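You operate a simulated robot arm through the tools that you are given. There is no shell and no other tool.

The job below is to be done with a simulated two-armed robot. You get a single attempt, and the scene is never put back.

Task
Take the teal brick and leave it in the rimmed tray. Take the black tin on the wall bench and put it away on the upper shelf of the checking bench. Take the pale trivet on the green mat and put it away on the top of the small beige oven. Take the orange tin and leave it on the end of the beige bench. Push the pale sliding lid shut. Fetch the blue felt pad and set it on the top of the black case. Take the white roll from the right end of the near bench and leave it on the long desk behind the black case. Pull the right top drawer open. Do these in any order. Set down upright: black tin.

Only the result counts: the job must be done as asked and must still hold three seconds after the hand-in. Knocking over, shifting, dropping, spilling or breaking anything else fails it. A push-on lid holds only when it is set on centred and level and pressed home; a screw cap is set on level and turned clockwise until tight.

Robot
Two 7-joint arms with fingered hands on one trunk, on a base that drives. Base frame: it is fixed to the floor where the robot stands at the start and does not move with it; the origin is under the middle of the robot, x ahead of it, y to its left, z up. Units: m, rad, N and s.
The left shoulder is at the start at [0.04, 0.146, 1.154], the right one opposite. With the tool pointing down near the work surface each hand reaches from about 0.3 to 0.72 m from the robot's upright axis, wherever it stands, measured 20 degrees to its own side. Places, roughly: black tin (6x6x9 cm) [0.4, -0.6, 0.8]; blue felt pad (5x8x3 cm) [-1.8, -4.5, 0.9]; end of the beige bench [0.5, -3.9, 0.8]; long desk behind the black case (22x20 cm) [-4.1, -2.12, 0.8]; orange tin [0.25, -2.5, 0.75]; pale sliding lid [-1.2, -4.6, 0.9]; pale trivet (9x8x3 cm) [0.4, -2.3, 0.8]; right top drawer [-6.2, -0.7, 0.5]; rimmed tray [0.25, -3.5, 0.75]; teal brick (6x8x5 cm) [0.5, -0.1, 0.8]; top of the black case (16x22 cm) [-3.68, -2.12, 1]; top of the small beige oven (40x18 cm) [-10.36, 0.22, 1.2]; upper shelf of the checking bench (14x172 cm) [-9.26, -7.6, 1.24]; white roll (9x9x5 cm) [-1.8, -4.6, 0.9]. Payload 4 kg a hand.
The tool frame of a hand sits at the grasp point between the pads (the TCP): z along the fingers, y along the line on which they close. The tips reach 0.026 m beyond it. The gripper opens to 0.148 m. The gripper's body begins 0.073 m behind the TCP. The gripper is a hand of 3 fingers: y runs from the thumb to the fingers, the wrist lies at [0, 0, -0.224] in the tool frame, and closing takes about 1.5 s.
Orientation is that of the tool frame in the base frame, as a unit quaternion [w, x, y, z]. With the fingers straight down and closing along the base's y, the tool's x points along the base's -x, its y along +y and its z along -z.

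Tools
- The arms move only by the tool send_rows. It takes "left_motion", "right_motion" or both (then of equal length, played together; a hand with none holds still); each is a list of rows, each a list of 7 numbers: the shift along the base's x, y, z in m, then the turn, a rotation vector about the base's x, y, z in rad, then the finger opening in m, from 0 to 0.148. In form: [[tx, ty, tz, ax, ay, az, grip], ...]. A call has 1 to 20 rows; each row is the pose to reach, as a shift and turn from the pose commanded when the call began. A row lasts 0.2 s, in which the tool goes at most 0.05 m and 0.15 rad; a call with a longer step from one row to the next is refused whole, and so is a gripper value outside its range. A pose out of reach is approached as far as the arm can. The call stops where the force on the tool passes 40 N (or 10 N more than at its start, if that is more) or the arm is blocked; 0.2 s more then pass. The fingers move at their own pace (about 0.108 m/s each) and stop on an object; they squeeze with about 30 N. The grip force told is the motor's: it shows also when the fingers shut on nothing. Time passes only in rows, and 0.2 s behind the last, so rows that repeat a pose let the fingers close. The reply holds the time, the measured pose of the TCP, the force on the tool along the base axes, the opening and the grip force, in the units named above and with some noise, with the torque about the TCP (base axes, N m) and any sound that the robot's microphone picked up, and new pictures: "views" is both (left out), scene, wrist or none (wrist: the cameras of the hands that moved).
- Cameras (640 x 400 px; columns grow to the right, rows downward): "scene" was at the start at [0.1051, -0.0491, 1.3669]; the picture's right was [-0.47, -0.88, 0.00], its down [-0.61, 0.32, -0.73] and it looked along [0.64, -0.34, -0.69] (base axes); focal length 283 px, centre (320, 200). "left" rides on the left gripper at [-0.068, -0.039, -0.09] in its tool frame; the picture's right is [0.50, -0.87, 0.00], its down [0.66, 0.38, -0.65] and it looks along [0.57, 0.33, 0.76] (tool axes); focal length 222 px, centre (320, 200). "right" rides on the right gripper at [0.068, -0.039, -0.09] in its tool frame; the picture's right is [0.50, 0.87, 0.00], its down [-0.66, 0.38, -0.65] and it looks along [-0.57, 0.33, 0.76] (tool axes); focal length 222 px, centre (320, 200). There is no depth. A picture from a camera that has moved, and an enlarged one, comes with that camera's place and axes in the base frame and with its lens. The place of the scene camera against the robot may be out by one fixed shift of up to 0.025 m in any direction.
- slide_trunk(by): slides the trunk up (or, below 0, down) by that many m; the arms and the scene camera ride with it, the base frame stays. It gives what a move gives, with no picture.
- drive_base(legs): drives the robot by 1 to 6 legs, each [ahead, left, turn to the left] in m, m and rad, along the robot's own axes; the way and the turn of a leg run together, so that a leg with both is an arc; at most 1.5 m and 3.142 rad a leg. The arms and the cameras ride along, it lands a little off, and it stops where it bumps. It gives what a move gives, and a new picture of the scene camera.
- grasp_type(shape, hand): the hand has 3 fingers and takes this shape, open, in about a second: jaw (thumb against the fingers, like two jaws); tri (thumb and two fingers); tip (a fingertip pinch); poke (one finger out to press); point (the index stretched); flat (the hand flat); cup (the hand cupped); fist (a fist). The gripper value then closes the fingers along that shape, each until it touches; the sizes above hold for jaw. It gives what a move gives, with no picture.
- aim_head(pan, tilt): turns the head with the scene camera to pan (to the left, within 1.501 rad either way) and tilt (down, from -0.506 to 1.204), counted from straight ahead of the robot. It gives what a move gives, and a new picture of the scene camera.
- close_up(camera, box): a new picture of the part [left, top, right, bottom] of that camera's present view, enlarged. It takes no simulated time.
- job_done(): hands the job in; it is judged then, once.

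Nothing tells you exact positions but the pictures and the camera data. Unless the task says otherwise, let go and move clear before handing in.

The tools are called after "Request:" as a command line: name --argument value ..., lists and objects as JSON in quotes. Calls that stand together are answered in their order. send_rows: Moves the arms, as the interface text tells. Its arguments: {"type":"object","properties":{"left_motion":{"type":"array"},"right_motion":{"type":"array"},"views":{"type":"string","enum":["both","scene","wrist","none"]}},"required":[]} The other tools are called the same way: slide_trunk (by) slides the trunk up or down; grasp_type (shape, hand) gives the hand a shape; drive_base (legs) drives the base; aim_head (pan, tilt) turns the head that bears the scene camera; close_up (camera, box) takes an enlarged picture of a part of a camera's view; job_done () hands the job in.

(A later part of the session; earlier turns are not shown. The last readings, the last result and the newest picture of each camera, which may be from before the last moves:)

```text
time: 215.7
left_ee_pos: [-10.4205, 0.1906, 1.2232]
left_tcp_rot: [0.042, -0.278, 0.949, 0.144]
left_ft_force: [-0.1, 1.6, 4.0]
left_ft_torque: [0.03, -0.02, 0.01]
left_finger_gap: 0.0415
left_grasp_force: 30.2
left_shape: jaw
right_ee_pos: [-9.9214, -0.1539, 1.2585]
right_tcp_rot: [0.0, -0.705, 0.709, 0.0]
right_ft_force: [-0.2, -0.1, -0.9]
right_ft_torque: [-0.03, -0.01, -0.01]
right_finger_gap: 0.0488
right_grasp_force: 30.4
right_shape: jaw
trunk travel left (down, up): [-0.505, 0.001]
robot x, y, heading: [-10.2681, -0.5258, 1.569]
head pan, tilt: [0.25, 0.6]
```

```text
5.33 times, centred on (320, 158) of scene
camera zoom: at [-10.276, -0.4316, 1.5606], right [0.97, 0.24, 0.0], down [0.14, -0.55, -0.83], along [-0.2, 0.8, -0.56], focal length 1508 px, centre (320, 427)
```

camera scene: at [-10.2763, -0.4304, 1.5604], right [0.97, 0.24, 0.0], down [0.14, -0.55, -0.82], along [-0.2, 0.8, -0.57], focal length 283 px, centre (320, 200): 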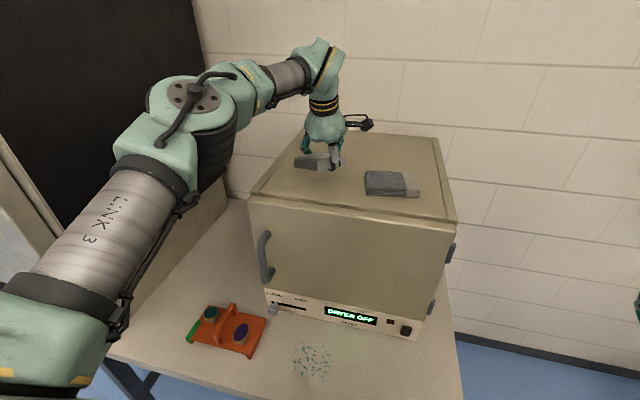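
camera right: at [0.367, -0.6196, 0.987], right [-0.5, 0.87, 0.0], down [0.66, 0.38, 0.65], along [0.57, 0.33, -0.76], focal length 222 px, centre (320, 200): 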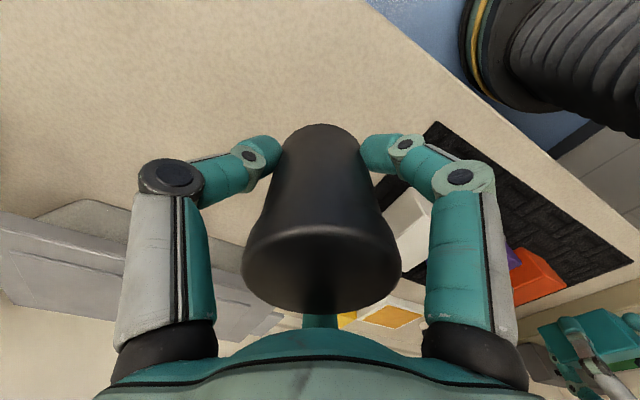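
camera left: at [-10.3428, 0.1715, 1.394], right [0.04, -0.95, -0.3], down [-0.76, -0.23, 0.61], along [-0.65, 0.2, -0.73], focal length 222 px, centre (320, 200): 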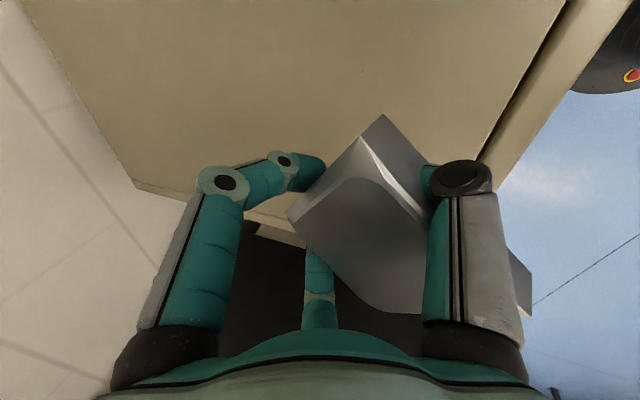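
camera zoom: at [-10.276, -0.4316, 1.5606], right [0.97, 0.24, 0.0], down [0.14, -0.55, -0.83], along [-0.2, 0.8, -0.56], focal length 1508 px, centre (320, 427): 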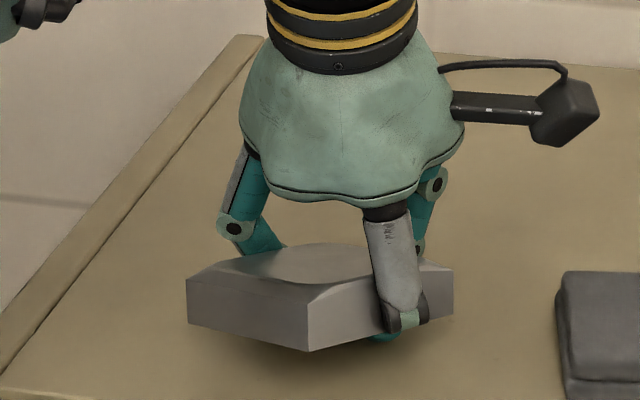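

Light contact is felt. One more small step down, then open slowly.

Request:
send_rows --left_motion '[[0, 0, -0.003, 0, 0, 0, 0], [0, 0, -0.003, 0, 0, 0, 0.05], [0, 0, -0.003, 0, 0, 0, 0.06], [0, 0, -0.003, 0, 0, 0, 0.07], [0, 0, -0.001, 0, 0, 0, 0.08]]' --views "none"

Request:
close_up --camera "scene" --box '[260, 120, 380, 195]'

Request:
close_up --camera "left" --box '[160, 50, 560, 330]'

```text
time: 216.9
left_ee_pos: [-10.4212, 0.1899, 1.2258]
left_tcp_rot: [0.042, -0.277, 0.949, 0.146]
left_ft_force: [-1.3, 7.3, 24.4]
left_ft_torque: [-0.07, 0.08, -0.04]
left_finger_gap: 0.0652
left_grasp_force: 0.0
left_shape: jaw
right_ee_pos: [-9.921, -0.154, 1.2594]
right_tcp_rot: [0.001, -0.705, 0.709, 0.001]
right_ft_force: [0.3, -0.2, -0.5]
right_ft_torque: [-0.01, -0.01, 0.01]
right_finger_gap: 0.0486
right_grasp_force: 29.8
right_shape: jaw
trunk travel left (down, up): [-0.505, 0.001]
robot x, y, heading: [-10.2691, -0.5244, 1.568]
head pan, tilt: [0.25, 0.6]
```

```text
5.33 times, centred on (320, 158) of scene
camera zoom: at [-10.2757, -0.4328, 1.5607], right [0.97, 0.24, 0.0], down [0.14, -0.55, -0.83], along [-0.2, 0.8, -0.56], focal length 1508 px, centre (320, 427)
```

zoom: 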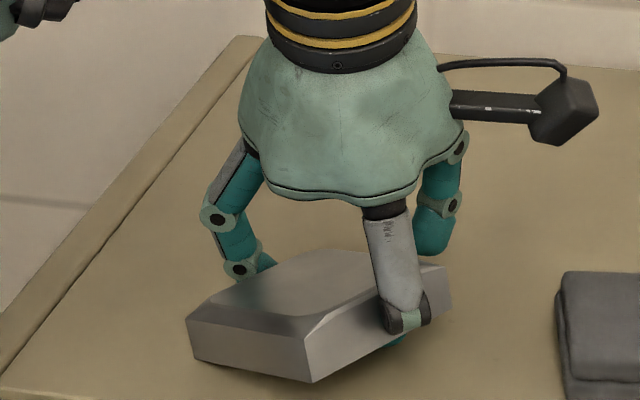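

```text
1.43 times, centred on (360, 190) of left
camera zoom: at [-10.3423, 0.1647, 1.3121], right [0.05, -0.95, -0.3], down [-0.76, -0.23, 0.61], along [-0.65, 0.2, -0.73], focal length 317 px, centre (263, 214)
```

zoom: 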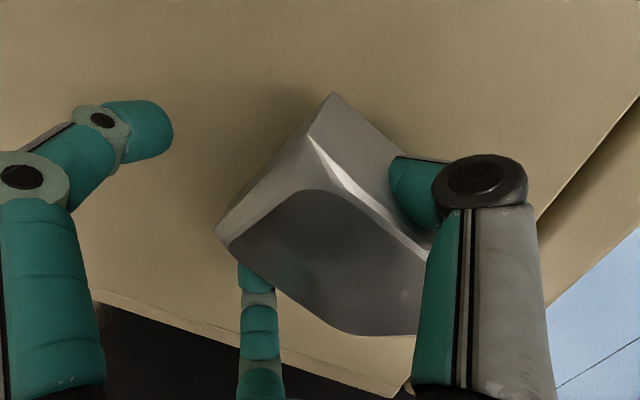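

The trivet is settling onto the oven, still propped on the thumb tip. Opening fully while easing up.

Request:
send_rows --left_motion '[[0, 0, 0.004, 0, 0, 0, 0.09], [0, 0, 0.007, 0, 0, 0, 0.105], [0, 0, 0.01, 0, 0, 0, 0.12], [0, 0, 0.012, 0, 0, 0, 0.135], [0, 0, 0.012, 0, 0, 0, 0.148], [0, 0, 0.012, 0, 0, 0, 0.148]]' --views "none"

Request:
close_up --camera "scene" --box '[260, 120, 380, 195]'

Request:
close_up --camera "left" --box '[160, 50, 560, 330]'

```text
time: 218.3
left_ee_pos: [-10.423, 0.1894, 1.2411]
left_tcp_rot: [0.044, -0.279, 0.948, 0.148]
left_ft_force: [-9.6, 8.5, 38.3]
left_ft_torque: [-0.88, -0.48, -0.12]
left_finger_gap: 0.1441
left_grasp_force: 0.0
left_shape: jaw
right_ee_pos: [-9.9222, -0.1554, 1.2598]
right_tcp_rot: [0.002, -0.706, 0.709, 0.001]
right_ft_force: [0.3, -0.1, -0.3]
right_ft_torque: [0.01, -0.03, -0.02]
right_finger_gap: 0.0487
right_grasp_force: 30.8
right_shape: jaw
trunk travel left (down, up): [-0.505, 0.001]
robot x, y, heading: [-10.2671, -0.5275, 1.563]
head pan, tilt: [0.25, 0.6]
```

```text
5.33 times, centred on (320, 158) of scene
camera zoom: at [-10.2774, -0.4347, 1.5608], right [0.97, 0.24, 0.0], down [0.14, -0.55, -0.83], along [-0.2, 0.8, -0.56], focal length 1508 px, centre (320, 427)
```

zoom: 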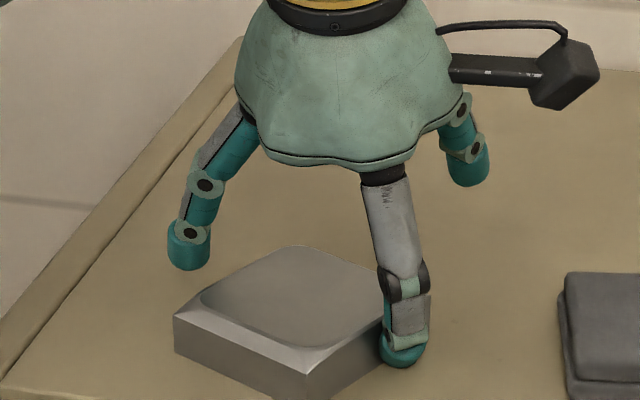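

```text
1.43 times, centred on (360, 190) of left
camera zoom: at [-10.3451, 0.1634, 1.3282], right [0.05, -0.95, -0.31], down [-0.76, -0.24, 0.61], along [-0.65, 0.2, -0.73], focal length 317 px, centre (263, 214)
```

zoom: 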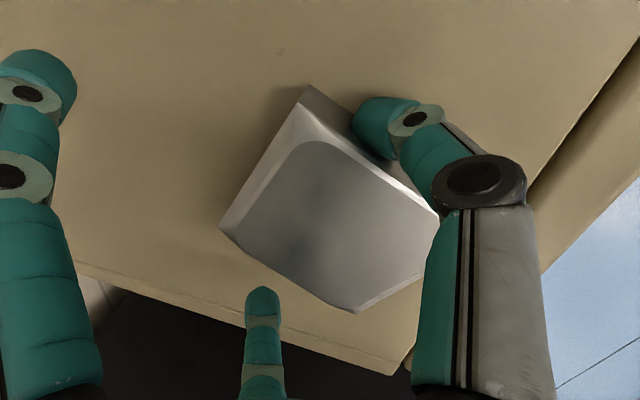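

The trivet now lies flat on the oven top. I'll lift the hand straight off and measure where it ended up.

Request:
send_rows --left_motion '[[0, -0.002, 0.015, 0, 0, 0, 0.148], [0, -0.004, 0.04, 0, 0, 0, 0.148], [0, -0.006, 0.07, 0, 0, 0, 0.148], [0, -0.02, 0.1, 0, 0, 0, 0.148], [0, -0.05, 0.12, 0, 0, 0, 0.148]]' --views "both"

Request:
close_up --camera "scene" --box '[220, 80, 460, 230]'

Request:
close_up --camera "left" --box '[160, 0, 560, 250]'

```text
time: 219.5
left_ee_pos: [-10.4231, 0.1384, 1.3539]
left_tcp_rot: [0.043, -0.277, 0.949, 0.144]
left_ft_force: [0.4, -0.6, 0.2]
left_ft_torque: [0.02, 0.03, -0.02]
left_finger_gap: 0.1478
left_grasp_force: 0.1
left_shape: jaw
right_ee_pos: [-9.9215, -0.1546, 1.2594]
right_tcp_rot: [0.001, -0.706, 0.709, 0.001]
right_ft_force: [0.3, -0.5, -1.1]
right_ft_torque: [0.0, -0.01, 0.04]
right_finger_gap: 0.0488
right_grasp_force: 30.1
right_shape: jaw
trunk travel left (down, up): [-0.505, 0.001]
robot x, y, heading: [-10.267, -0.5249, 1.566]
head pan, tilt: [0.25, 0.6]
camera scene: at [-10.2775, -0.4324, 1.5606], right [0.97, 0.24, 0.0], down [0.14, -0.55, -0.83], along [-0.2, 0.8, -0.56], focal length 283 px, centre (320, 200)
camera left: at [-10.346, 0.1132, 1.4409], right [0.05, -0.95, -0.3], down [-0.76, -0.23, 0.61], along [-0.65, 0.2, -0.73], focal length 222 px, centre (320, 200)
```

scene: 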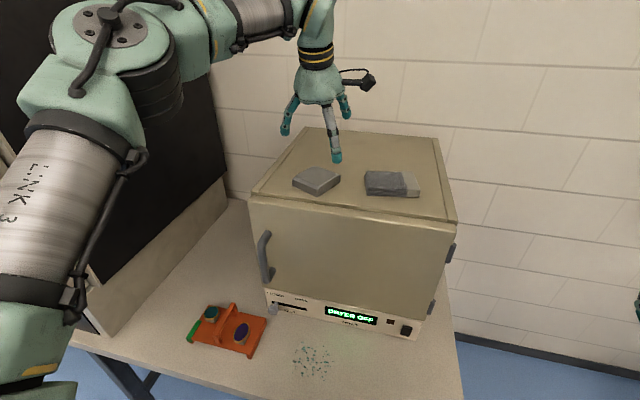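
left: 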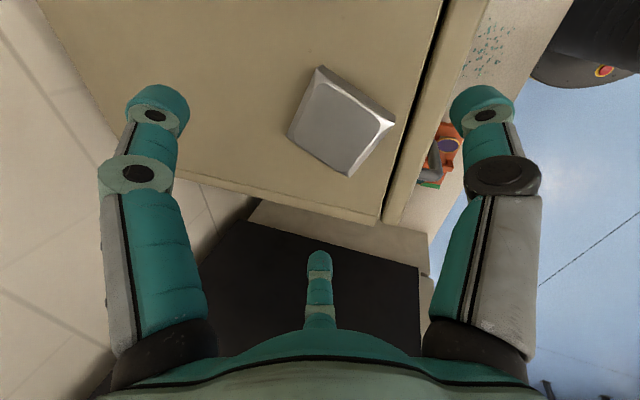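

```text
2.67 times, centred on (340, 155) of scene
camera zoom: at [-10.2775, -0.4324, 1.5606], right [0.97, 0.24, 0.0], down [0.14, -0.55, -0.83], along [-0.2, 0.8, -0.56], focal length 754 px, centre (267, 320)
```

zoom: 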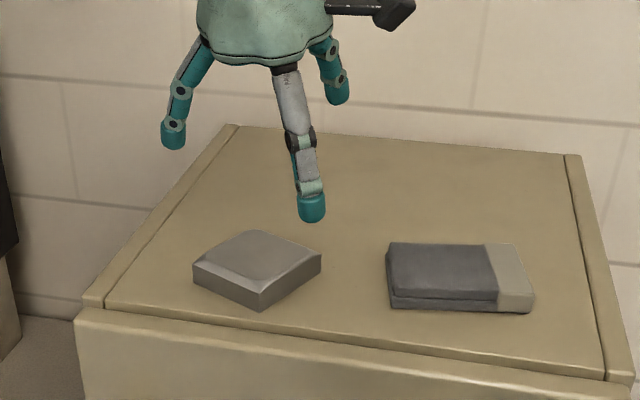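

```text
1.60 times, centred on (360, 125) of left
camera zoom: at [-10.346, 0.1132, 1.4409], right [0.05, -0.95, -0.3], down [-0.76, -0.23, 0.61], along [-0.65, 0.2, -0.73], focal length 355 px, centre (256, 320)
```

zoom: 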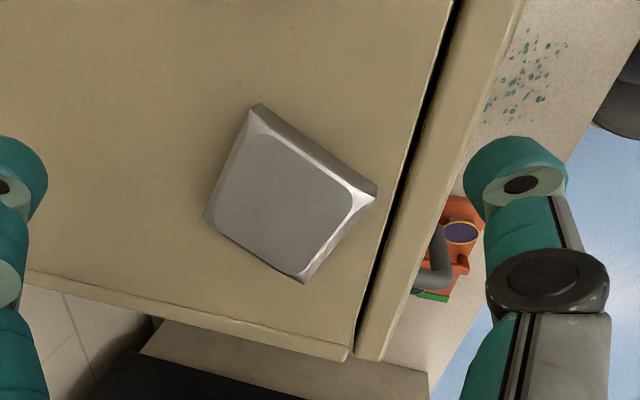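

The trivet lies flat at about [-10.44, 0.16], a bit near the front of the oven top. I'll nudge it ~4 cm further back for margin: first raise, un-pitch and turn the hand so two fingers face the trivet's near side.

Request:
send_rows --left_motion '[[-0.01, -0.03, 0, -0.075, 0, 0, 0.13], [-0.018, -0.06, 0, -0.15, 0, 0, 0.11], [-0.025, -0.09, 0, -0.225, 0, 0, 0.09], [-0.03, -0.1, 0, -0.3, 0, 0, 0.06]]' --views "none"

Request:
send_rows --left_motion '[[0, 0, -0.02, 0, 0, -0.1425, 0.06], [0, 0.005, -0.04, 0, 0, -0.285, 0.06], [0, 0.01, -0.06, 0, 0, -0.4275, 0.06], [0, 0.015, -0.08, 0, 0, -0.57, 0.06]]' --views "both"

Request:
close_up --camera "scene" --box '[220, 80, 460, 230]'

```text
time: 220.5
left_ee_pos: [-10.45, 0.04, 1.3527]
left_tcp_rot: [0.0, -0.281, 0.96, -0.001]
left_ft_force: [0.0, 1.2, -1.1]
left_ft_torque: [0.01, 0.03, 0.0]
left_finger_gap: 0.0605
left_grasp_force: 0.0
left_shape: jaw
right_ee_pos: [-9.9213, -0.1524, 1.2586]
right_tcp_rot: [0.0, -0.705, 0.709, 0.0]
right_ft_force: [0.0, 0.7, -1.8]
right_ft_torque: [0.0, -0.01, 0.0]
right_finger_gap: 0.0485
right_grasp_force: 29.9
right_shape: jaw
trunk travel left (down, up): [-0.505, 0.001]
robot x, y, heading: [-10.2657, -0.5259, 1.567]
head pan, tilt: [0.25, 0.6]
```

```text
time: 221.5
left_ee_pos: [-10.4503, 0.0522, 1.2802]
left_tcp_rot: [0.001, -0.023, 1.0, 0.0]
left_ft_force: [0.2, 0.4, -1.1]
left_ft_torque: [0.0, 0.0, 0.02]
left_finger_gap: 0.0604
left_grasp_force: 0.0
left_shape: jaw
left hand out of reach, approached as far as the arm can: row 4
right_ee_pos: [-9.9212, -0.1533, 1.2576]
right_tcp_rot: [0.0, -0.705, 0.709, 0.0]
right_ft_force: [0.3, 0.5, -2.0]
right_ft_torque: [-0.01, 0.01, 0.03]
right_finger_gap: 0.0489
right_grasp_force: 30.3
right_shape: jaw
trunk travel left (down, up): [-0.505, 0.001]
robot x, y, heading: [-10.2653, -0.5273, 1.563]
head pan, tilt: [0.25, 0.6]
camera scene: at [-10.2761, -0.4308, 1.5605], right [0.97, 0.24, 0.0], down [0.14, -0.55, -0.82], along [-0.2, 0.8, -0.57], focal length 283 px, centre (320, 200)
camera left: at [-10.382, 0.0155, 1.37], right [-0.46, -0.89, 0.0], down [-0.67, 0.35, 0.65], along [-0.58, 0.3, -0.76], focal length 222 px, centre (320, 200)
```

scene: 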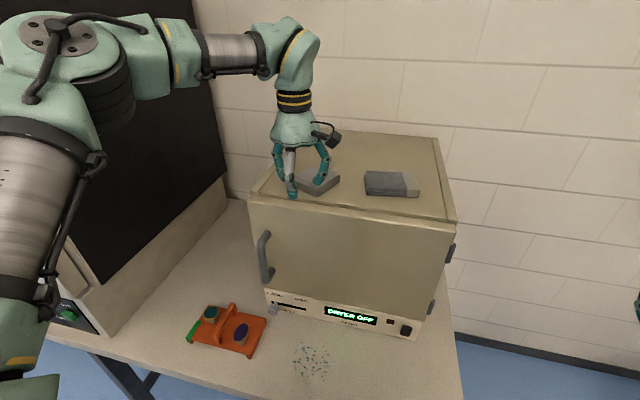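
left: 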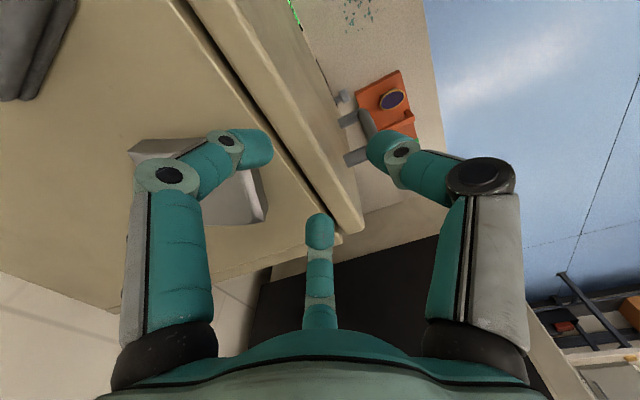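

```text
2.67 times, centred on (340, 155) of scene
camera zoom: at [-10.2761, -0.4308, 1.5605], right [0.97, 0.24, 0.0], down [0.14, -0.55, -0.82], along [-0.2, 0.8, -0.57], focal length 754 px, centre (267, 320)
```

zoom: 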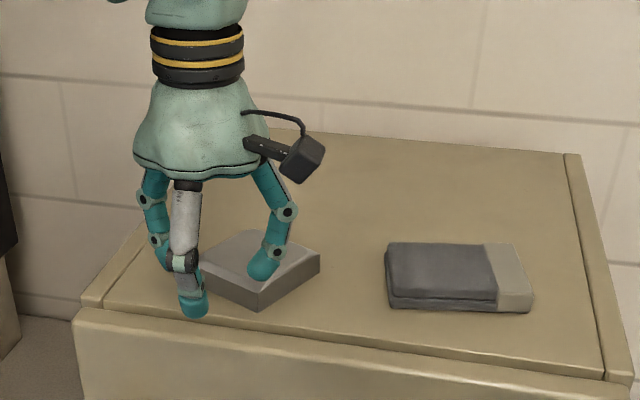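

Fingers are just in front of the trivet. I'll shift slightly left, descend to just above the surface, and push +y gently.

Request:
send_rows --left_motion '[[-0.012, -0.01, -0.015, 0, 0, 0, 0.06], [-0.012, -0.01, -0.03, 0, 0, 0, 0.06], [-0.012, -0.01, -0.045, 0, 0, 0, 0.06], [-0.012, -0.01, -0.052, 0, 0, 0, 0.06]]' --views "none"

Request:
close_up --camera "scene" --box '[240, 120, 400, 220]'

Request:
close_up --camera "left" --box '[80, 60, 480, 310]'

```text
time: 222.5
left_ee_pos: [-10.465, 0.0447, 1.2283]
left_tcp_rot: [0.001, 0.0, 1.0, 0.0]
left_ft_force: [0.4, 0.7, -0.7]
left_ft_torque: [-0.03, 0.03, -0.01]
left_finger_gap: 0.0602
left_grasp_force: 0.0
left_shape: jaw
right_ee_pos: [-9.9219, -0.1528, 1.2579]
right_tcp_rot: [0.0, -0.705, 0.709, 0.0]
right_ft_force: [-0.3, 0.1, -1.6]
right_ft_torque: [-0.03, -0.02, 0.0]
right_finger_gap: 0.0486
right_grasp_force: 29.8
right_shape: jaw
trunk travel left (down, up): [-0.505, 0.001]
robot x, y, heading: [-10.2648, -0.5272, 1.563]
head pan, tilt: [0.25, 0.6]
```

```text
4.00 times, centred on (320, 170) of scene
camera zoom: at [-10.2767, -0.4308, 1.5605], right [0.97, 0.24, 0.0], down [0.14, -0.55, -0.82], along [-0.2, 0.8, -0.57], focal length 1131 px, centre (320, 320)
```

zoom: 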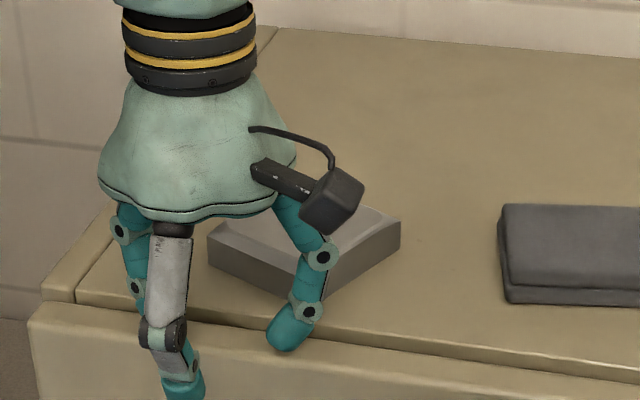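

```text
1.60 times, centred on (280, 185) of left
camera zoom: at [-10.3968, 0.0036, 1.3176], right [-0.5, -0.87, 0.0], down [-0.66, 0.38, 0.65], along [-0.56, 0.33, -0.76], focal length 355 px, centre (384, 224)
```

zoom: 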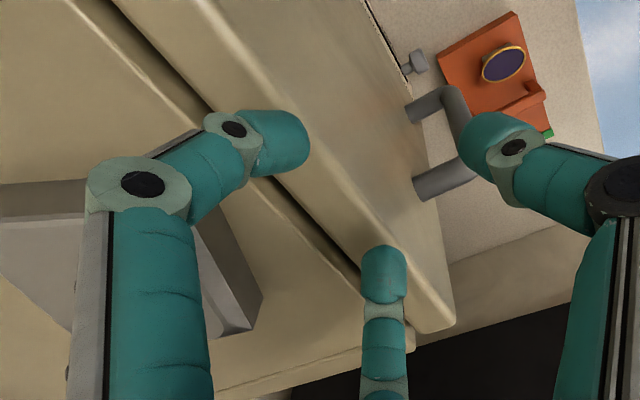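

The thumb hangs in front of the oven's front edge, so pushing like this could catch the door. I'll raise, close the fingers into one tip, and push with that from on top of the oven instead.

Request:
send_rows --left_motion '[[0, 0, 0.03, 0, 0, 0, 0.03], [0.01, 0.015, 0.04, 0, 0, 0, 0.0], [0.02, 0.03, 0.04, 0, 0, 0, 0.0], [0.02, 0.03, 0.04, 0, 0, 0, 0.0], [0.02, 0.03, 0.02, 0, 0, 0, 0.0]]' --views "none"

Request:
close_up --camera "scene" --box '[240, 120, 400, 220]'

Request:
close_up --camera "left" --box '[80, 60, 480, 310]'

```text
time: 223.7
left_ee_pos: [-10.4566, 0.0524, 1.2547]
left_tcp_rot: [0.002, 0.0, 1.0, 0.0]
left_ft_force: [-0.3, 0.7, 0.4]
left_ft_torque: [-0.01, 0.0, -0.01]
left_finger_gap: 0.0
left_grasp_force: 29.7
left_shape: jaw
left hand out of reach, approached as far as the arm can: row 2, 3, 4, 5
right_ee_pos: [-9.9199, -0.1534, 1.257]
right_tcp_rot: [0.0, -0.705, 0.709, 0.001]
right_ft_force: [-0.6, -0.4, -1.5]
right_ft_torque: [-0.01, 0.04, 0.0]
right_finger_gap: 0.0485
right_grasp_force: 30.3
right_shape: jaw
trunk travel left (down, up): [-0.505, 0.001]
robot x, y, heading: [-10.2704, -0.526, 1.568]
head pan, tilt: [0.25, 0.6]
```

```text
4.00 times, centred on (320, 170) of scene
camera zoom: at [-10.2751, -0.4304, 1.5605], right [0.97, 0.24, 0.0], down [0.14, -0.55, -0.82], along [-0.2, 0.8, -0.57], focal length 1131 px, centre (320, 320)
```

zoom: 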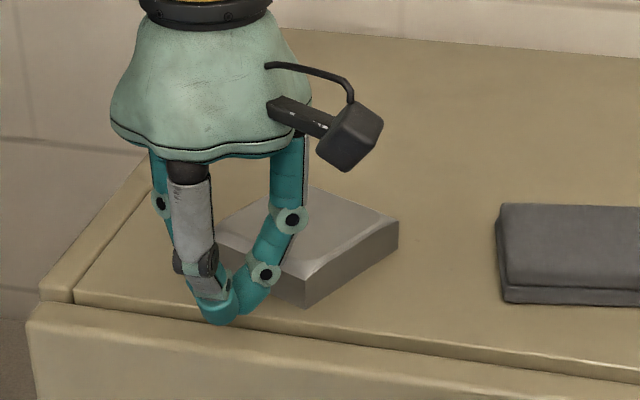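

```text
1.60 times, centred on (280, 185) of left
camera zoom: at [-10.3895, 0.0122, 1.3449], right [-0.5, -0.87, 0.0], down [-0.66, 0.38, 0.65], along [-0.57, 0.33, -0.76], focal length 355 px, centre (384, 224)
```

zoom: 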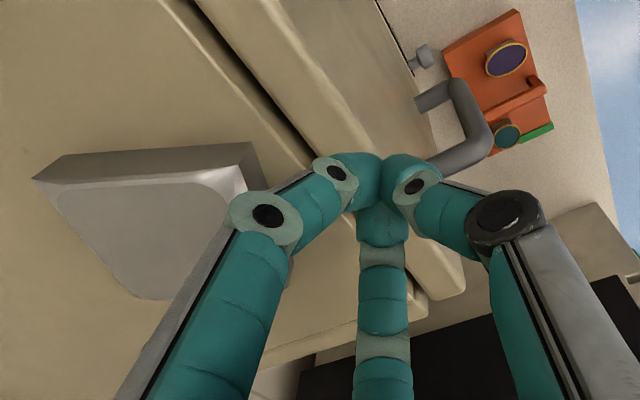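

Request:
send_rows --left_motion '[[0, -0.01, 0.01, 0, 0, 0.14, 0.0], [0, -0.01, 0.02, 0, 0, 0.28, 0.0], [0, -0.01, 0.02, 0, 0, 0.42, 0.0], [0, -0.01, 0.02, 0, 0, 0.55, 0.0]]' --views "none"

Request:
send_rows --left_motion '[[0.008, 0.008, 0, 0.07, 0, 0, 0.0], [0.014, 0.016, -0.01, 0.14, 0, 0, 0.0], [0.014, 0.016, -0.02, 0.2, 0, 0, 0.0], [0.014, 0.016, -0.03, 0.2, 0, 0, 0.0]]' --views "none"

Request:
close_up --camera "scene" --box '[240, 120, 400, 220]'

```text
time: 224.7
left_ee_pos: [-10.4576, 0.0405, 1.2757]
left_tcp_rot: [0.001, -0.272, 0.962, 0.0]
left_ft_force: [-0.3, -0.7, 0.5]
left_ft_torque: [0.0, -0.01, 0.0]
left_finger_gap: 0.0001
left_grasp_force: 30.4
left_shape: jaw
right_ee_pos: [-9.9217, -0.1516, 1.2584]
right_tcp_rot: [0.0, -0.705, 0.709, 0.0]
right_ft_force: [-0.5, 0.4, -0.9]
right_ft_torque: [0.0, -0.03, -0.04]
right_finger_gap: 0.0486
right_grasp_force: 30.1
right_shape: jaw
trunk travel left (down, up): [-0.505, 0.001]
robot x, y, heading: [-10.2658, -0.5297, 1.569]
head pan, tilt: [0.25, 0.6]
```

```text
time: 225.7
left_ee_pos: [-10.4432, 0.0554, 1.244]
left_tcp_rot: [0.028, -0.27, 0.958, 0.096]
left_ft_force: [-0.1, 0.6, 0.1]
left_ft_torque: [0.0, 0.02, 0.02]
left_finger_gap: 0.0001
left_grasp_force: 30.0
left_shape: jaw
right_ee_pos: [-9.921, -0.1524, 1.2584]
right_tcp_rot: [0.001, -0.705, 0.709, 0.001]
right_ft_force: [0.0, 0.2, -1.2]
right_ft_torque: [0.01, 0.0, -0.02]
right_finger_gap: 0.0484
right_grasp_force: 30.3
right_shape: jaw
trunk travel left (down, up): [-0.505, 0.001]
robot x, y, heading: [-10.2654, -0.5285, 1.565]
head pan, tilt: [0.25, 0.6]
```

```text
4.00 times, centred on (320, 170) of scene
camera zoom: at [-10.2761, -0.4306, 1.5605], right [0.97, 0.24, 0.0], down [0.14, -0.55, -0.82], along [-0.2, 0.8, -0.57], focal length 1131 px, centre (320, 320)
```

zoom: 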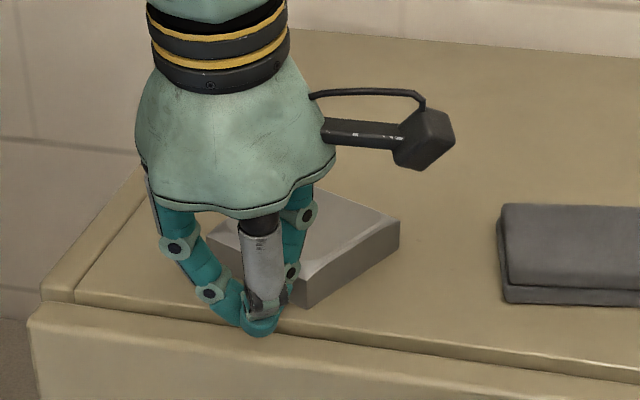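

Request:
send_rows --left_motion '[[0, 0.003, -0.006, 0, 0, 0, 0.0], [0, 0.006, -0.012, 0, 0, 0, 0.0]]' --views "none"

Request:
send_rows --left_motion '[[0, 0.003, -0.005, 0, 0, 0, 0.0], [0, 0.006, -0.01, 0, 0, 0, 0.0]]' --views "none"

Request:
close_up --camera "scene" --box '[240, 120, 400, 220]'

```text
time: 226.3
left_ee_pos: [-10.4427, 0.0637, 1.233]
left_tcp_rot: [0.028, -0.27, 0.958, 0.096]
left_ft_force: [-0.9, -0.3, -0.4]
left_ft_torque: [-0.02, 0.03, 0.04]
left_finger_gap: 0.0
left_grasp_force: 30.3
left_shape: jaw
right_ee_pos: [-9.9208, -0.1517, 1.2576]
right_tcp_rot: [0.0, -0.705, 0.709, 0.0]
right_ft_force: [0.2, -0.1, -0.7]
right_ft_torque: [0.0, -0.03, 0.01]
right_finger_gap: 0.0487
right_grasp_force: 30.4
right_shape: jaw
trunk travel left (down, up): [-0.505, 0.001]
robot x, y, heading: [-10.2675, -0.5259, 1.563]
head pan, tilt: [0.25, 0.6]
```

```text
time: 226.9
left_ee_pos: [-10.4442, 0.0677, 1.2253]
left_tcp_rot: [0.028, -0.27, 0.958, 0.097]
left_ft_force: [-0.6, -0.9, 3.4]
left_ft_torque: [0.03, 0.02, 0.01]
left_finger_gap: 0.0
left_grasp_force: 29.8
left_shape: jaw
right_ee_pos: [-9.9214, -0.1534, 1.2582]
right_tcp_rot: [0.001, -0.705, 0.709, 0.001]
right_ft_force: [-0.5, -0.2, -0.9]
right_ft_torque: [0.01, 0.01, 0.02]
right_finger_gap: 0.0489
right_grasp_force: 29.7
right_shape: jaw
trunk travel left (down, up): [-0.505, 0.001]
robot x, y, heading: [-10.268, -0.5287, 1.565]
head pan, tilt: [0.25, 0.6]
```

```text
4.00 times, centred on (320, 170) of scene
camera zoom: at [-10.2761, -0.4314, 1.5606], right [0.97, 0.24, 0.0], down [0.14, -0.55, -0.83], along [-0.2, 0.8, -0.56], focal length 1131 px, centre (320, 320)
```

zoom: 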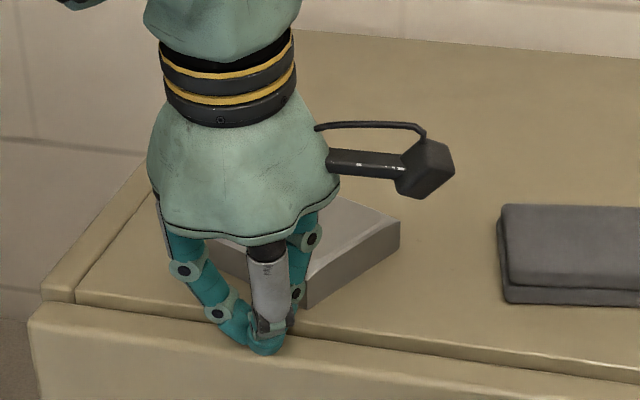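

Tip just touches the oven top. Raising 6 mm and pushing the trivet gently backward.

Request:
send_rows --left_motion '[[0, 0, 0.006, 0, 0, 0, 0.0], [0, 0.01, 0.007, 0, 0, 0, 0.0], [0, 0.02, 0.007, 0, 0, 0, 0.0], [0, 0.03, 0.007, 0, 0, 0, 0.0], [0, 0.04, 0.007, 0, 0, 0, 0.0]]' --views "none"

Request:
close_up --camera "scene" --box '[240, 120, 400, 220]'

```text
time: 228.1
left_ee_pos: [-10.444, 0.1097, 1.2308]
left_tcp_rot: [0.027, -0.27, 0.958, 0.097]
left_ft_force: [1.2, -0.1, -0.5]
left_ft_torque: [0.03, -0.02, 0.0]
left_finger_gap: 0.0
left_grasp_force: 29.6
left_shape: jaw
right_ee_pos: [-9.9203, -0.1533, 1.2591]
right_tcp_rot: [0.0, -0.705, 0.709, 0.0]
right_ft_force: [-0.8, 0.2, -0.6]
right_ft_torque: [-0.02, 0.04, 0.02]
right_finger_gap: 0.0485
right_grasp_force: 29.9
right_shape: jaw
trunk travel left (down, up): [-0.505, 0.001]
robot x, y, heading: [-10.2659, -0.5268, 1.561]
head pan, tilt: [0.25, 0.6]
```

```text
4.00 times, centred on (320, 170) of scene
camera zoom: at [-10.2758, -0.4304, 1.5605], right [0.97, 0.24, 0.0], down [0.14, -0.55, -0.82], along [-0.2, 0.8, -0.57], focal length 1131 px, centre (320, 320)
```

zoom: 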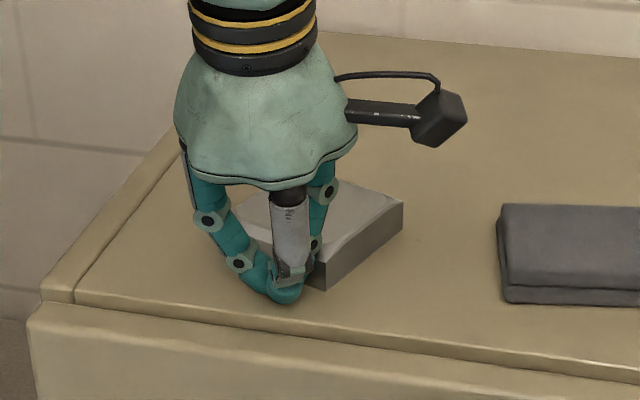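

Request:
send_rows --left_motion '[[0, 0.01, 0, 0, 0, 0, 0.0], [0, 0.02, 0, 0, 0, 0, 0.0], [0, 0.03, 0, 0, 0, 0, 0.0], [0, 0.036, 0, 0, 0, 0, 0.0]]' --views "none"

Request:
close_up --camera "scene" --box '[240, 120, 400, 220]'

```text
time: 229.1
left_ee_pos: [-10.4437, 0.1432, 1.2309]
left_tcp_rot: [0.028, -0.27, 0.958, 0.095]
left_ft_force: [0.2, -0.5, 0.5]
left_ft_torque: [0.02, -0.02, -0.03]
left_finger_gap: 0.0
left_grasp_force: 30.3
left_shape: jaw
right_ee_pos: [-9.9214, -0.153, 1.2584]
right_tcp_rot: [0.001, -0.705, 0.709, 0.001]
right_ft_force: [1.0, 0.5, -0.7]
right_ft_torque: [0.02, -0.01, -0.02]
right_finger_gap: 0.0488
right_grasp_force: 30.1
right_shape: jaw
trunk travel left (down, up): [-0.505, 0.001]
robot x, y, heading: [-10.2673, -0.5288, 1.561]
head pan, tilt: [0.25, 0.6]
```

```text
4.00 times, centred on (320, 170) of scene
camera zoom: at [-10.2761, -0.4306, 1.5605], right [0.97, 0.24, 0.0], down [0.14, -0.55, -0.82], along [-0.2, 0.8, -0.57], focal length 1131 px, centre (320, 320)
```

zoom: 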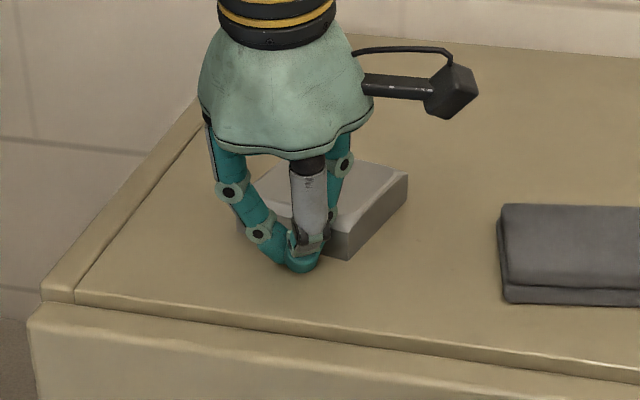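

The trivet has moved back about 4 cm. Backing the hand off and up, then checking.

Request:
send_rows --left_motion '[[0, -0.02, 0.002, 0, 0, 0, 0.0], [0, -0.035, 0.02, 0, 0, 0, 0.0], [0, -0.05, 0.06, 0, 0, 0, 0.0], [0, -0.08, 0.09, -0.05, 0, 0, 0.0], [0, -0.12, 0.1, -0.1, 0, 0, 0.0], [0, -0.16, 0.1, -0.15, 0, 0, 0.0], [0, -0.2, 0.1, -0.2, 0, 0, 0.0], [0, -0.23, 0.1, -0.2, 0, 0, 0.0]]' --views "both"

Request:
close_up --camera "scene" --box '[220, 80, 460, 230]'

```text
time: 230.9
left_ee_pos: [-10.4451, -0.0841, 1.329]
left_tcp_rot: [0.001, -0.272, 0.962, 0.001]
left_ft_force: [0.3, -0.1, 0.4]
left_ft_torque: [-0.01, 0.0, -0.01]
left_finger_gap: 0.0
left_grasp_force: 29.8
left_shape: jaw
right_ee_pos: [-9.9222, -0.1536, 1.259]
right_tcp_rot: [0.0, -0.705, 0.709, 0.0]
right_ft_force: [0.1, -1.1, -0.4]
right_ft_torque: [0.01, -0.03, -0.02]
right_finger_gap: 0.0489
right_grasp_force: 30.0
right_shape: jaw
trunk travel left (down, up): [-0.505, 0.001]
robot x, y, heading: [-10.2672, -0.5279, 1.564]
head pan, tilt: [0.25, 0.6]
camera scene: at [-10.2767, -0.4319, 1.5605], right [0.97, 0.24, 0.0], down [0.14, -0.55, -0.83], along [-0.2, 0.8, -0.56], focal length 283 px, centre (320, 200)
camera left: at [-10.3669, -0.0845, 1.4195], right [0.03, -1.0, 0.0], down [-0.76, -0.02, 0.65], along [-0.65, -0.02, -0.76], focal length 222 px, centre (320, 200)
```

scene: 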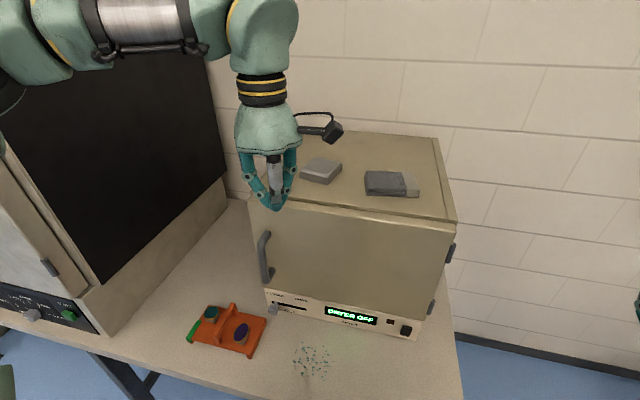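
left: 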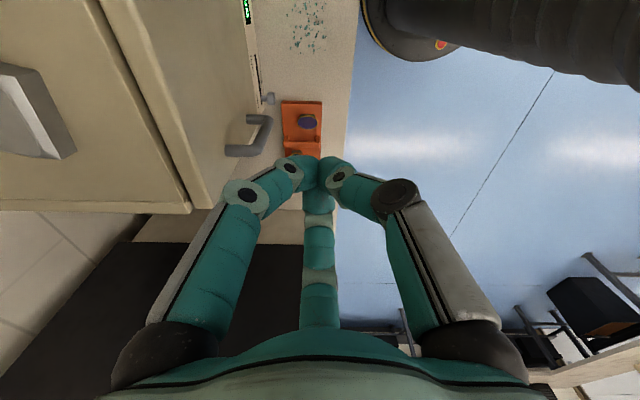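

```text
2.67 times, centred on (340, 155) of scene
camera zoom: at [-10.2767, -0.4319, 1.5605], right [0.97, 0.24, 0.0], down [0.14, -0.55, -0.83], along [-0.2, 0.8, -0.56], focal length 754 px, centre (267, 320)
```

zoom: 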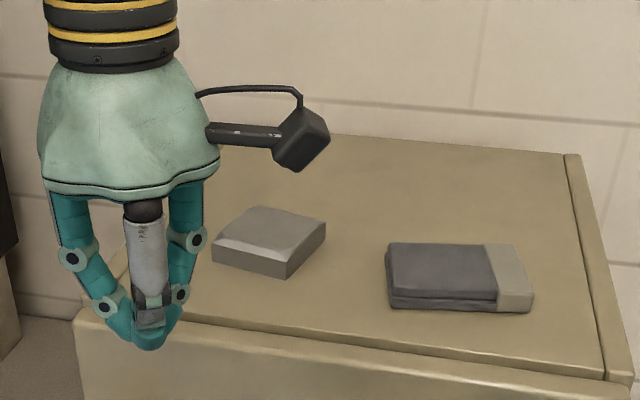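

The trivet now sits well on the oven top, and the grey block is undisturbed. Next: the black tin to the upper shelf of the checking bench. Backing away and turning toward -y.

Request:
drive_base --legs '[[-0.8, 0, 0], [0, 0, 1.57], [0, 0, 1.57]]'

Request:
aim_head --pan 0.2 --tilt 0.2

```text
time: 242.9
left_ee_pos: [-10.0807, -1.7691, 1.3299]
left_tcp_rot: [0.0, 0.959, 0.284, -0.001]
left_ft_force: [-0.8, -0.4, 0.6]
left_ft_torque: [-0.01, -0.02, 0.01]
left_finger_gap: 0.0
left_grasp_force: 29.9
left_shape: jaw
right_ee_pos: [-10.6043, -1.7135, 1.2571]
right_tcp_rot: [0.001, 0.699, 0.715, 0.0]
right_ft_force: [0.4, -0.5, -0.8]
right_ft_torque: [-0.01, -0.01, 0.01]
right_finger_gap: 0.0486
right_grasp_force: 29.7
right_shape: jaw
trunk travel left (down, up): [-0.505, 0.001]
robot x, y, heading: [-10.2681, -1.3282, -1.553]
head pan, tilt: [0.25, 0.6]
camera scene: at [-10.233, -1.4465, 1.5605], right [-0.96, -0.27, 0.0], down [-0.15, 0.54, -0.82], along [0.22, -0.79, -0.57], focal length 283 px, centre (320, 200)
```

scene: 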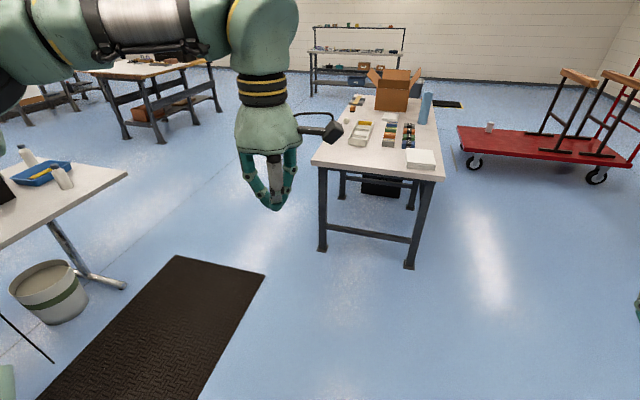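

```text
time: 243.8
left_ee_pos: [-10.0791, -1.7692, 1.3291]
left_tcp_rot: [0.0, 0.959, 0.285, -0.001]
left_ft_force: [-0.3, -1.3, -0.2]
left_ft_torque: [0.01, -0.02, -0.05]
left_finger_gap: 0.0
left_grasp_force: 29.7
left_shape: jaw
right_ee_pos: [-10.6036, -1.7138, 1.257]
right_tcp_rot: [0.0, 0.7, 0.714, -0.001]
right_ft_force: [0.4, 0.4, -0.3]
right_ft_torque: [0.0, 0.01, 0.01]
right_finger_gap: 0.0487
right_grasp_force: 29.6
right_shape: jaw
trunk travel left (down, up): [-0.505, 0.001]
robot x, y, heading: [-10.27, -1.3301, -1.553]
head pan, tilt: [0.201, 0.201]
camera scene: at [-10.2358, -1.4523, 1.5972], right [-0.98, -0.22, 0.0], down [-0.04, 0.2, -0.98], along [0.22, -0.96, -0.2], focal length 283 px, centre (320, 200)
```

scene: 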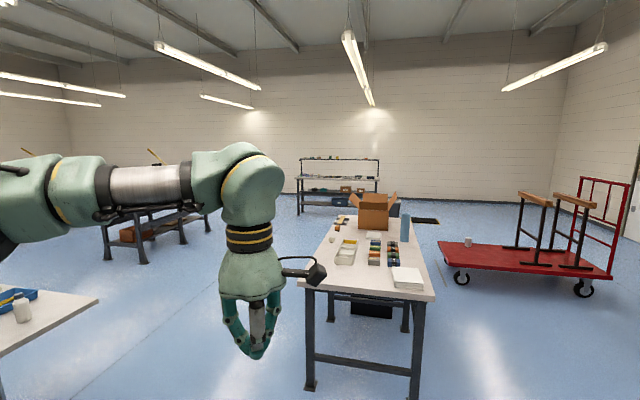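

The checking bench is at the far end, its upper shelf running along x at y ≈ -7.6 with small items on it. Let me zoom in on it from here.

Request:
close_up --camera "scene" --box '[280, 140, 400, 215]'

```text
5.33 times, centred on (340, 178) of scene
camera zoom: at [-10.2358, -1.4523, 1.5972], right [-0.98, -0.22, 0.0], down [-0.04, 0.2, -0.98], along [0.22, -0.96, -0.2], focal length 1508 px, centre (213, 320)
```

zoom: 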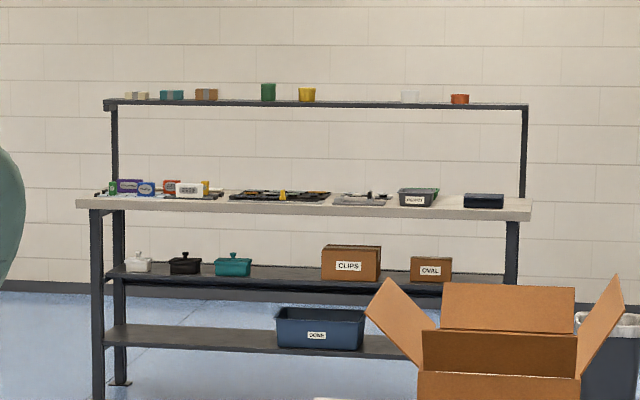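

The upper shelf has a wide gap between the yellow and white cups (x ≈ -9.45). I'll drive around the cardboard-box table toward the bench, approaching at x ≈ -9.2.

Request:
drive_base --legs '[[0.9, 1.05, 0], [1.5, 0, 0], [1.5, 0, 0], [0.6, 0, -0.015]]'

Request:
aim_head --pan -0.1 --tilt 0.35

```text
time: 267.8
left_ee_pos: [-8.6833, -6.2099, 1.3289]
left_tcp_rot: [0.001, 0.948, 0.318, -0.001]
left_ft_force: [0.5, -0.2, 0.1]
left_ft_torque: [0.0, -0.02, 0.0]
left_finger_gap: 0.0
left_grasp_force: 30.1
left_shape: jaw
right_ee_pos: [-9.2094, -6.1922, 1.2595]
right_tcp_rot: [0.0, 0.673, 0.739, -0.001]
right_ft_force: [0.0, 0.6, -1.0]
right_ft_torque: [-0.02, 0.02, -0.02]
right_finger_gap: 0.0484
right_grasp_force: 30.0
right_shape: jaw
trunk travel left (down, up): [-0.505, 0.001]
robot x, y, heading: [-8.9, -5.7894, -1.479]
head pan, tilt: [0.201, 0.201]
camera scene: at [-8.8619, -5.9052, 1.5974], right [-0.96, -0.29, 0.0], down [-0.06, 0.19, -0.98], along [0.28, -0.94, -0.2], focal length 283 px, centre (320, 200)
```

scene: 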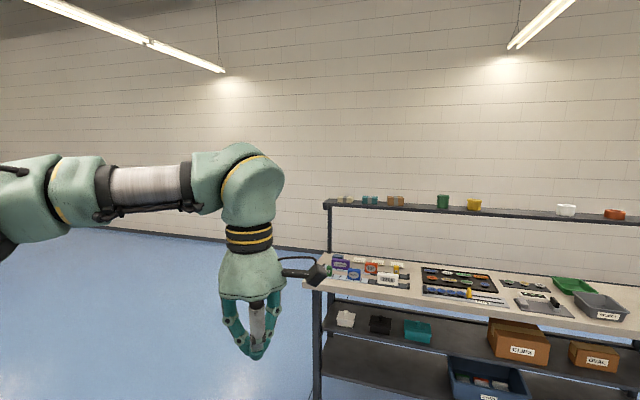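

```text
time: 268.6
left_ee_pos: [-8.6832, -6.2114, 1.3286]
left_tcp_rot: [0.0, 0.948, 0.318, -0.001]
left_ft_force: [0.2, 0.2, -0.4]
left_ft_torque: [0.0, 0.02, 0.0]
left_finger_gap: 0.0
left_grasp_force: 29.8
left_shape: jaw
right_ee_pos: [-9.2099, -6.1929, 1.2576]
right_tcp_rot: [0.0, 0.673, 0.74, 0.0]
right_ft_force: [-0.8, -0.6, -0.7]
right_ft_torque: [-0.01, 0.0, -0.01]
right_finger_gap: 0.0483
right_grasp_force: 30.0
right_shape: jaw
trunk travel left (down, up): [-0.505, 0.001]
robot x, y, heading: [-8.9015, -5.7878, -1.479]
head pan, tilt: [-0.099, 0.351]
camera scene: at [-8.8892, -5.9118, 1.5832], right [-1.0, 0.01, 0.0], down [0.0, 0.34, -0.94], along [-0.01, -0.94, -0.34], focal length 283 px, centre (320, 200)
```

scene: 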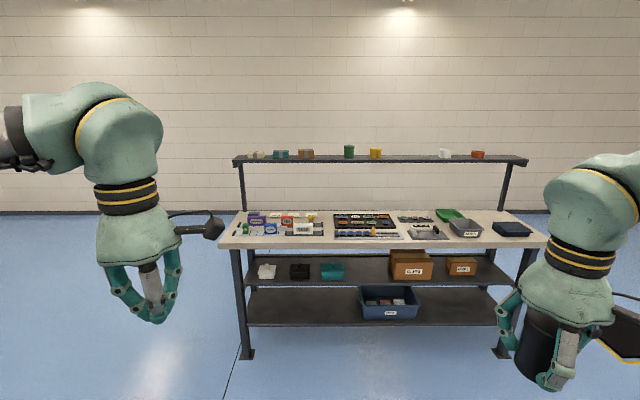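

From square-on: bench front edge y ≈ -7.25, shelf front edge y ≈ -7.53, free gap between the yellow and white cups x -9.26…-9.60 (centre -9.43). I'll raise the tin hand above shelf height, then square up and drive in.

Request:
send_rows --right_motion '[[0, 0, 0.03, 0, 0, 0, 0], [0, 0, 0.06, 0, 0, 0, 0], [0, 0, 0.08, 0, 0, 0, 0]]' --views "none"

Request:
drive_base --legs '[[0, 0, -0.09], [0.9, -0.3, 0]]'

Request:
aim_head --pan -0.3 --tilt 0.5

```text
time: 269.4
left_ee_pos: [-8.6827, -6.2117, 1.3289]
left_tcp_rot: [0.001, 0.948, 0.317, -0.001]
left_ft_force: [0.2, 0.1, -0.2]
left_ft_torque: [-0.01, 0.01, -0.03]
left_finger_gap: 0.0
left_grasp_force: 29.9
left_shape: jaw
right_ee_pos: [-9.2094, -6.1941, 1.3385]
right_tcp_rot: [0.0, 0.673, 0.739, 0.001]
right_ft_force: [-0.1, -0.9, -0.8]
right_ft_torque: [0.01, -0.01, 0.05]
right_finger_gap: 0.0482
right_grasp_force: 29.5
right_shape: jaw
trunk travel left (down, up): [-0.505, 0.001]
robot x, y, heading: [-8.9013, -5.79, -1.481]
head pan, tilt: [-0.099, 0.351]
```

```text
time: 274.8
left_ee_pos: [-9.0127, -7.1333, 1.33]
left_tcp_rot: [0.0, 0.961, 0.276, -0.001]
left_ft_force: [-0.3, 0.9, 0.3]
left_ft_torque: [-0.01, 0.02, -0.02]
left_finger_gap: 0.0002
left_grasp_force: 29.9
left_shape: jaw
right_ee_pos: [-9.5372, -7.0698, 1.3382]
right_tcp_rot: [0.001, 0.705, 0.709, 0.0]
right_ft_force: [-0.2, 0.3, -0.7]
right_ft_torque: [0.0, 0.02, 0.01]
right_finger_gap: 0.0484
right_grasp_force: 30.2
right_shape: jaw
trunk travel left (down, up): [-0.505, 0.001]
robot x, y, heading: [-9.1951, -6.6923, -1.571]
head pan, tilt: [-0.099, 0.351]
camera scene: at [-9.1917, -6.8156, 1.5834], right [-1.0, 0.1, 0.0], down [0.03, 0.34, -0.94], along [-0.09, -0.94, -0.34], focal length 283 px, centre (320, 200)
```

scene: 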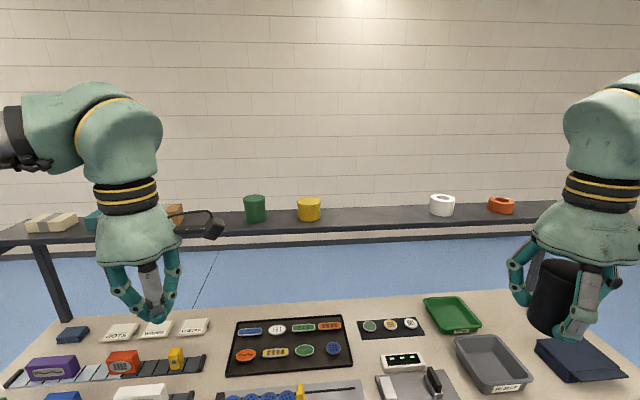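

```text
time: 275.6
left_ee_pos: [-9.0135, -7.1343, 1.33]
left_tcp_rot: [0.0, 0.961, 0.275, -0.001]
left_ft_force: [0.6, 0.5, -0.2]
left_ft_torque: [-0.03, 0.03, 0.0]
left_finger_gap: 0.0
left_grasp_force: 29.9
left_shape: jaw
right_ee_pos: [-9.5374, -7.0704, 1.3376]
right_tcp_rot: [0.001, 0.706, 0.708, 0.0]
right_ft_force: [0.9, -0.3, -1.3]
right_ft_torque: [0.01, 0.02, -0.04]
right_finger_gap: 0.0482
right_grasp_force: 30.0
right_shape: jaw
trunk travel left (down, up): [-0.505, 0.001]
robot x, y, heading: [-9.1936, -6.6942, -1.567]
head pan, tilt: [-0.3, 0.499]
camera scene: at [-9.2098, -6.8112, 1.5696], right [-0.96, 0.29, 0.0], down [0.14, 0.46, -0.88], along [-0.26, -0.84, -0.48], focal length 283 px, centre (320, 200)
```

scene: 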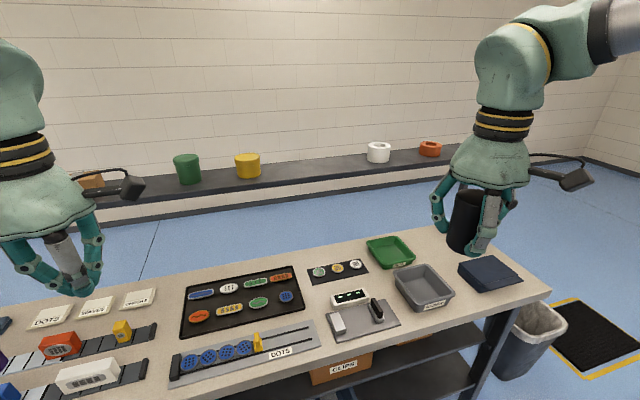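

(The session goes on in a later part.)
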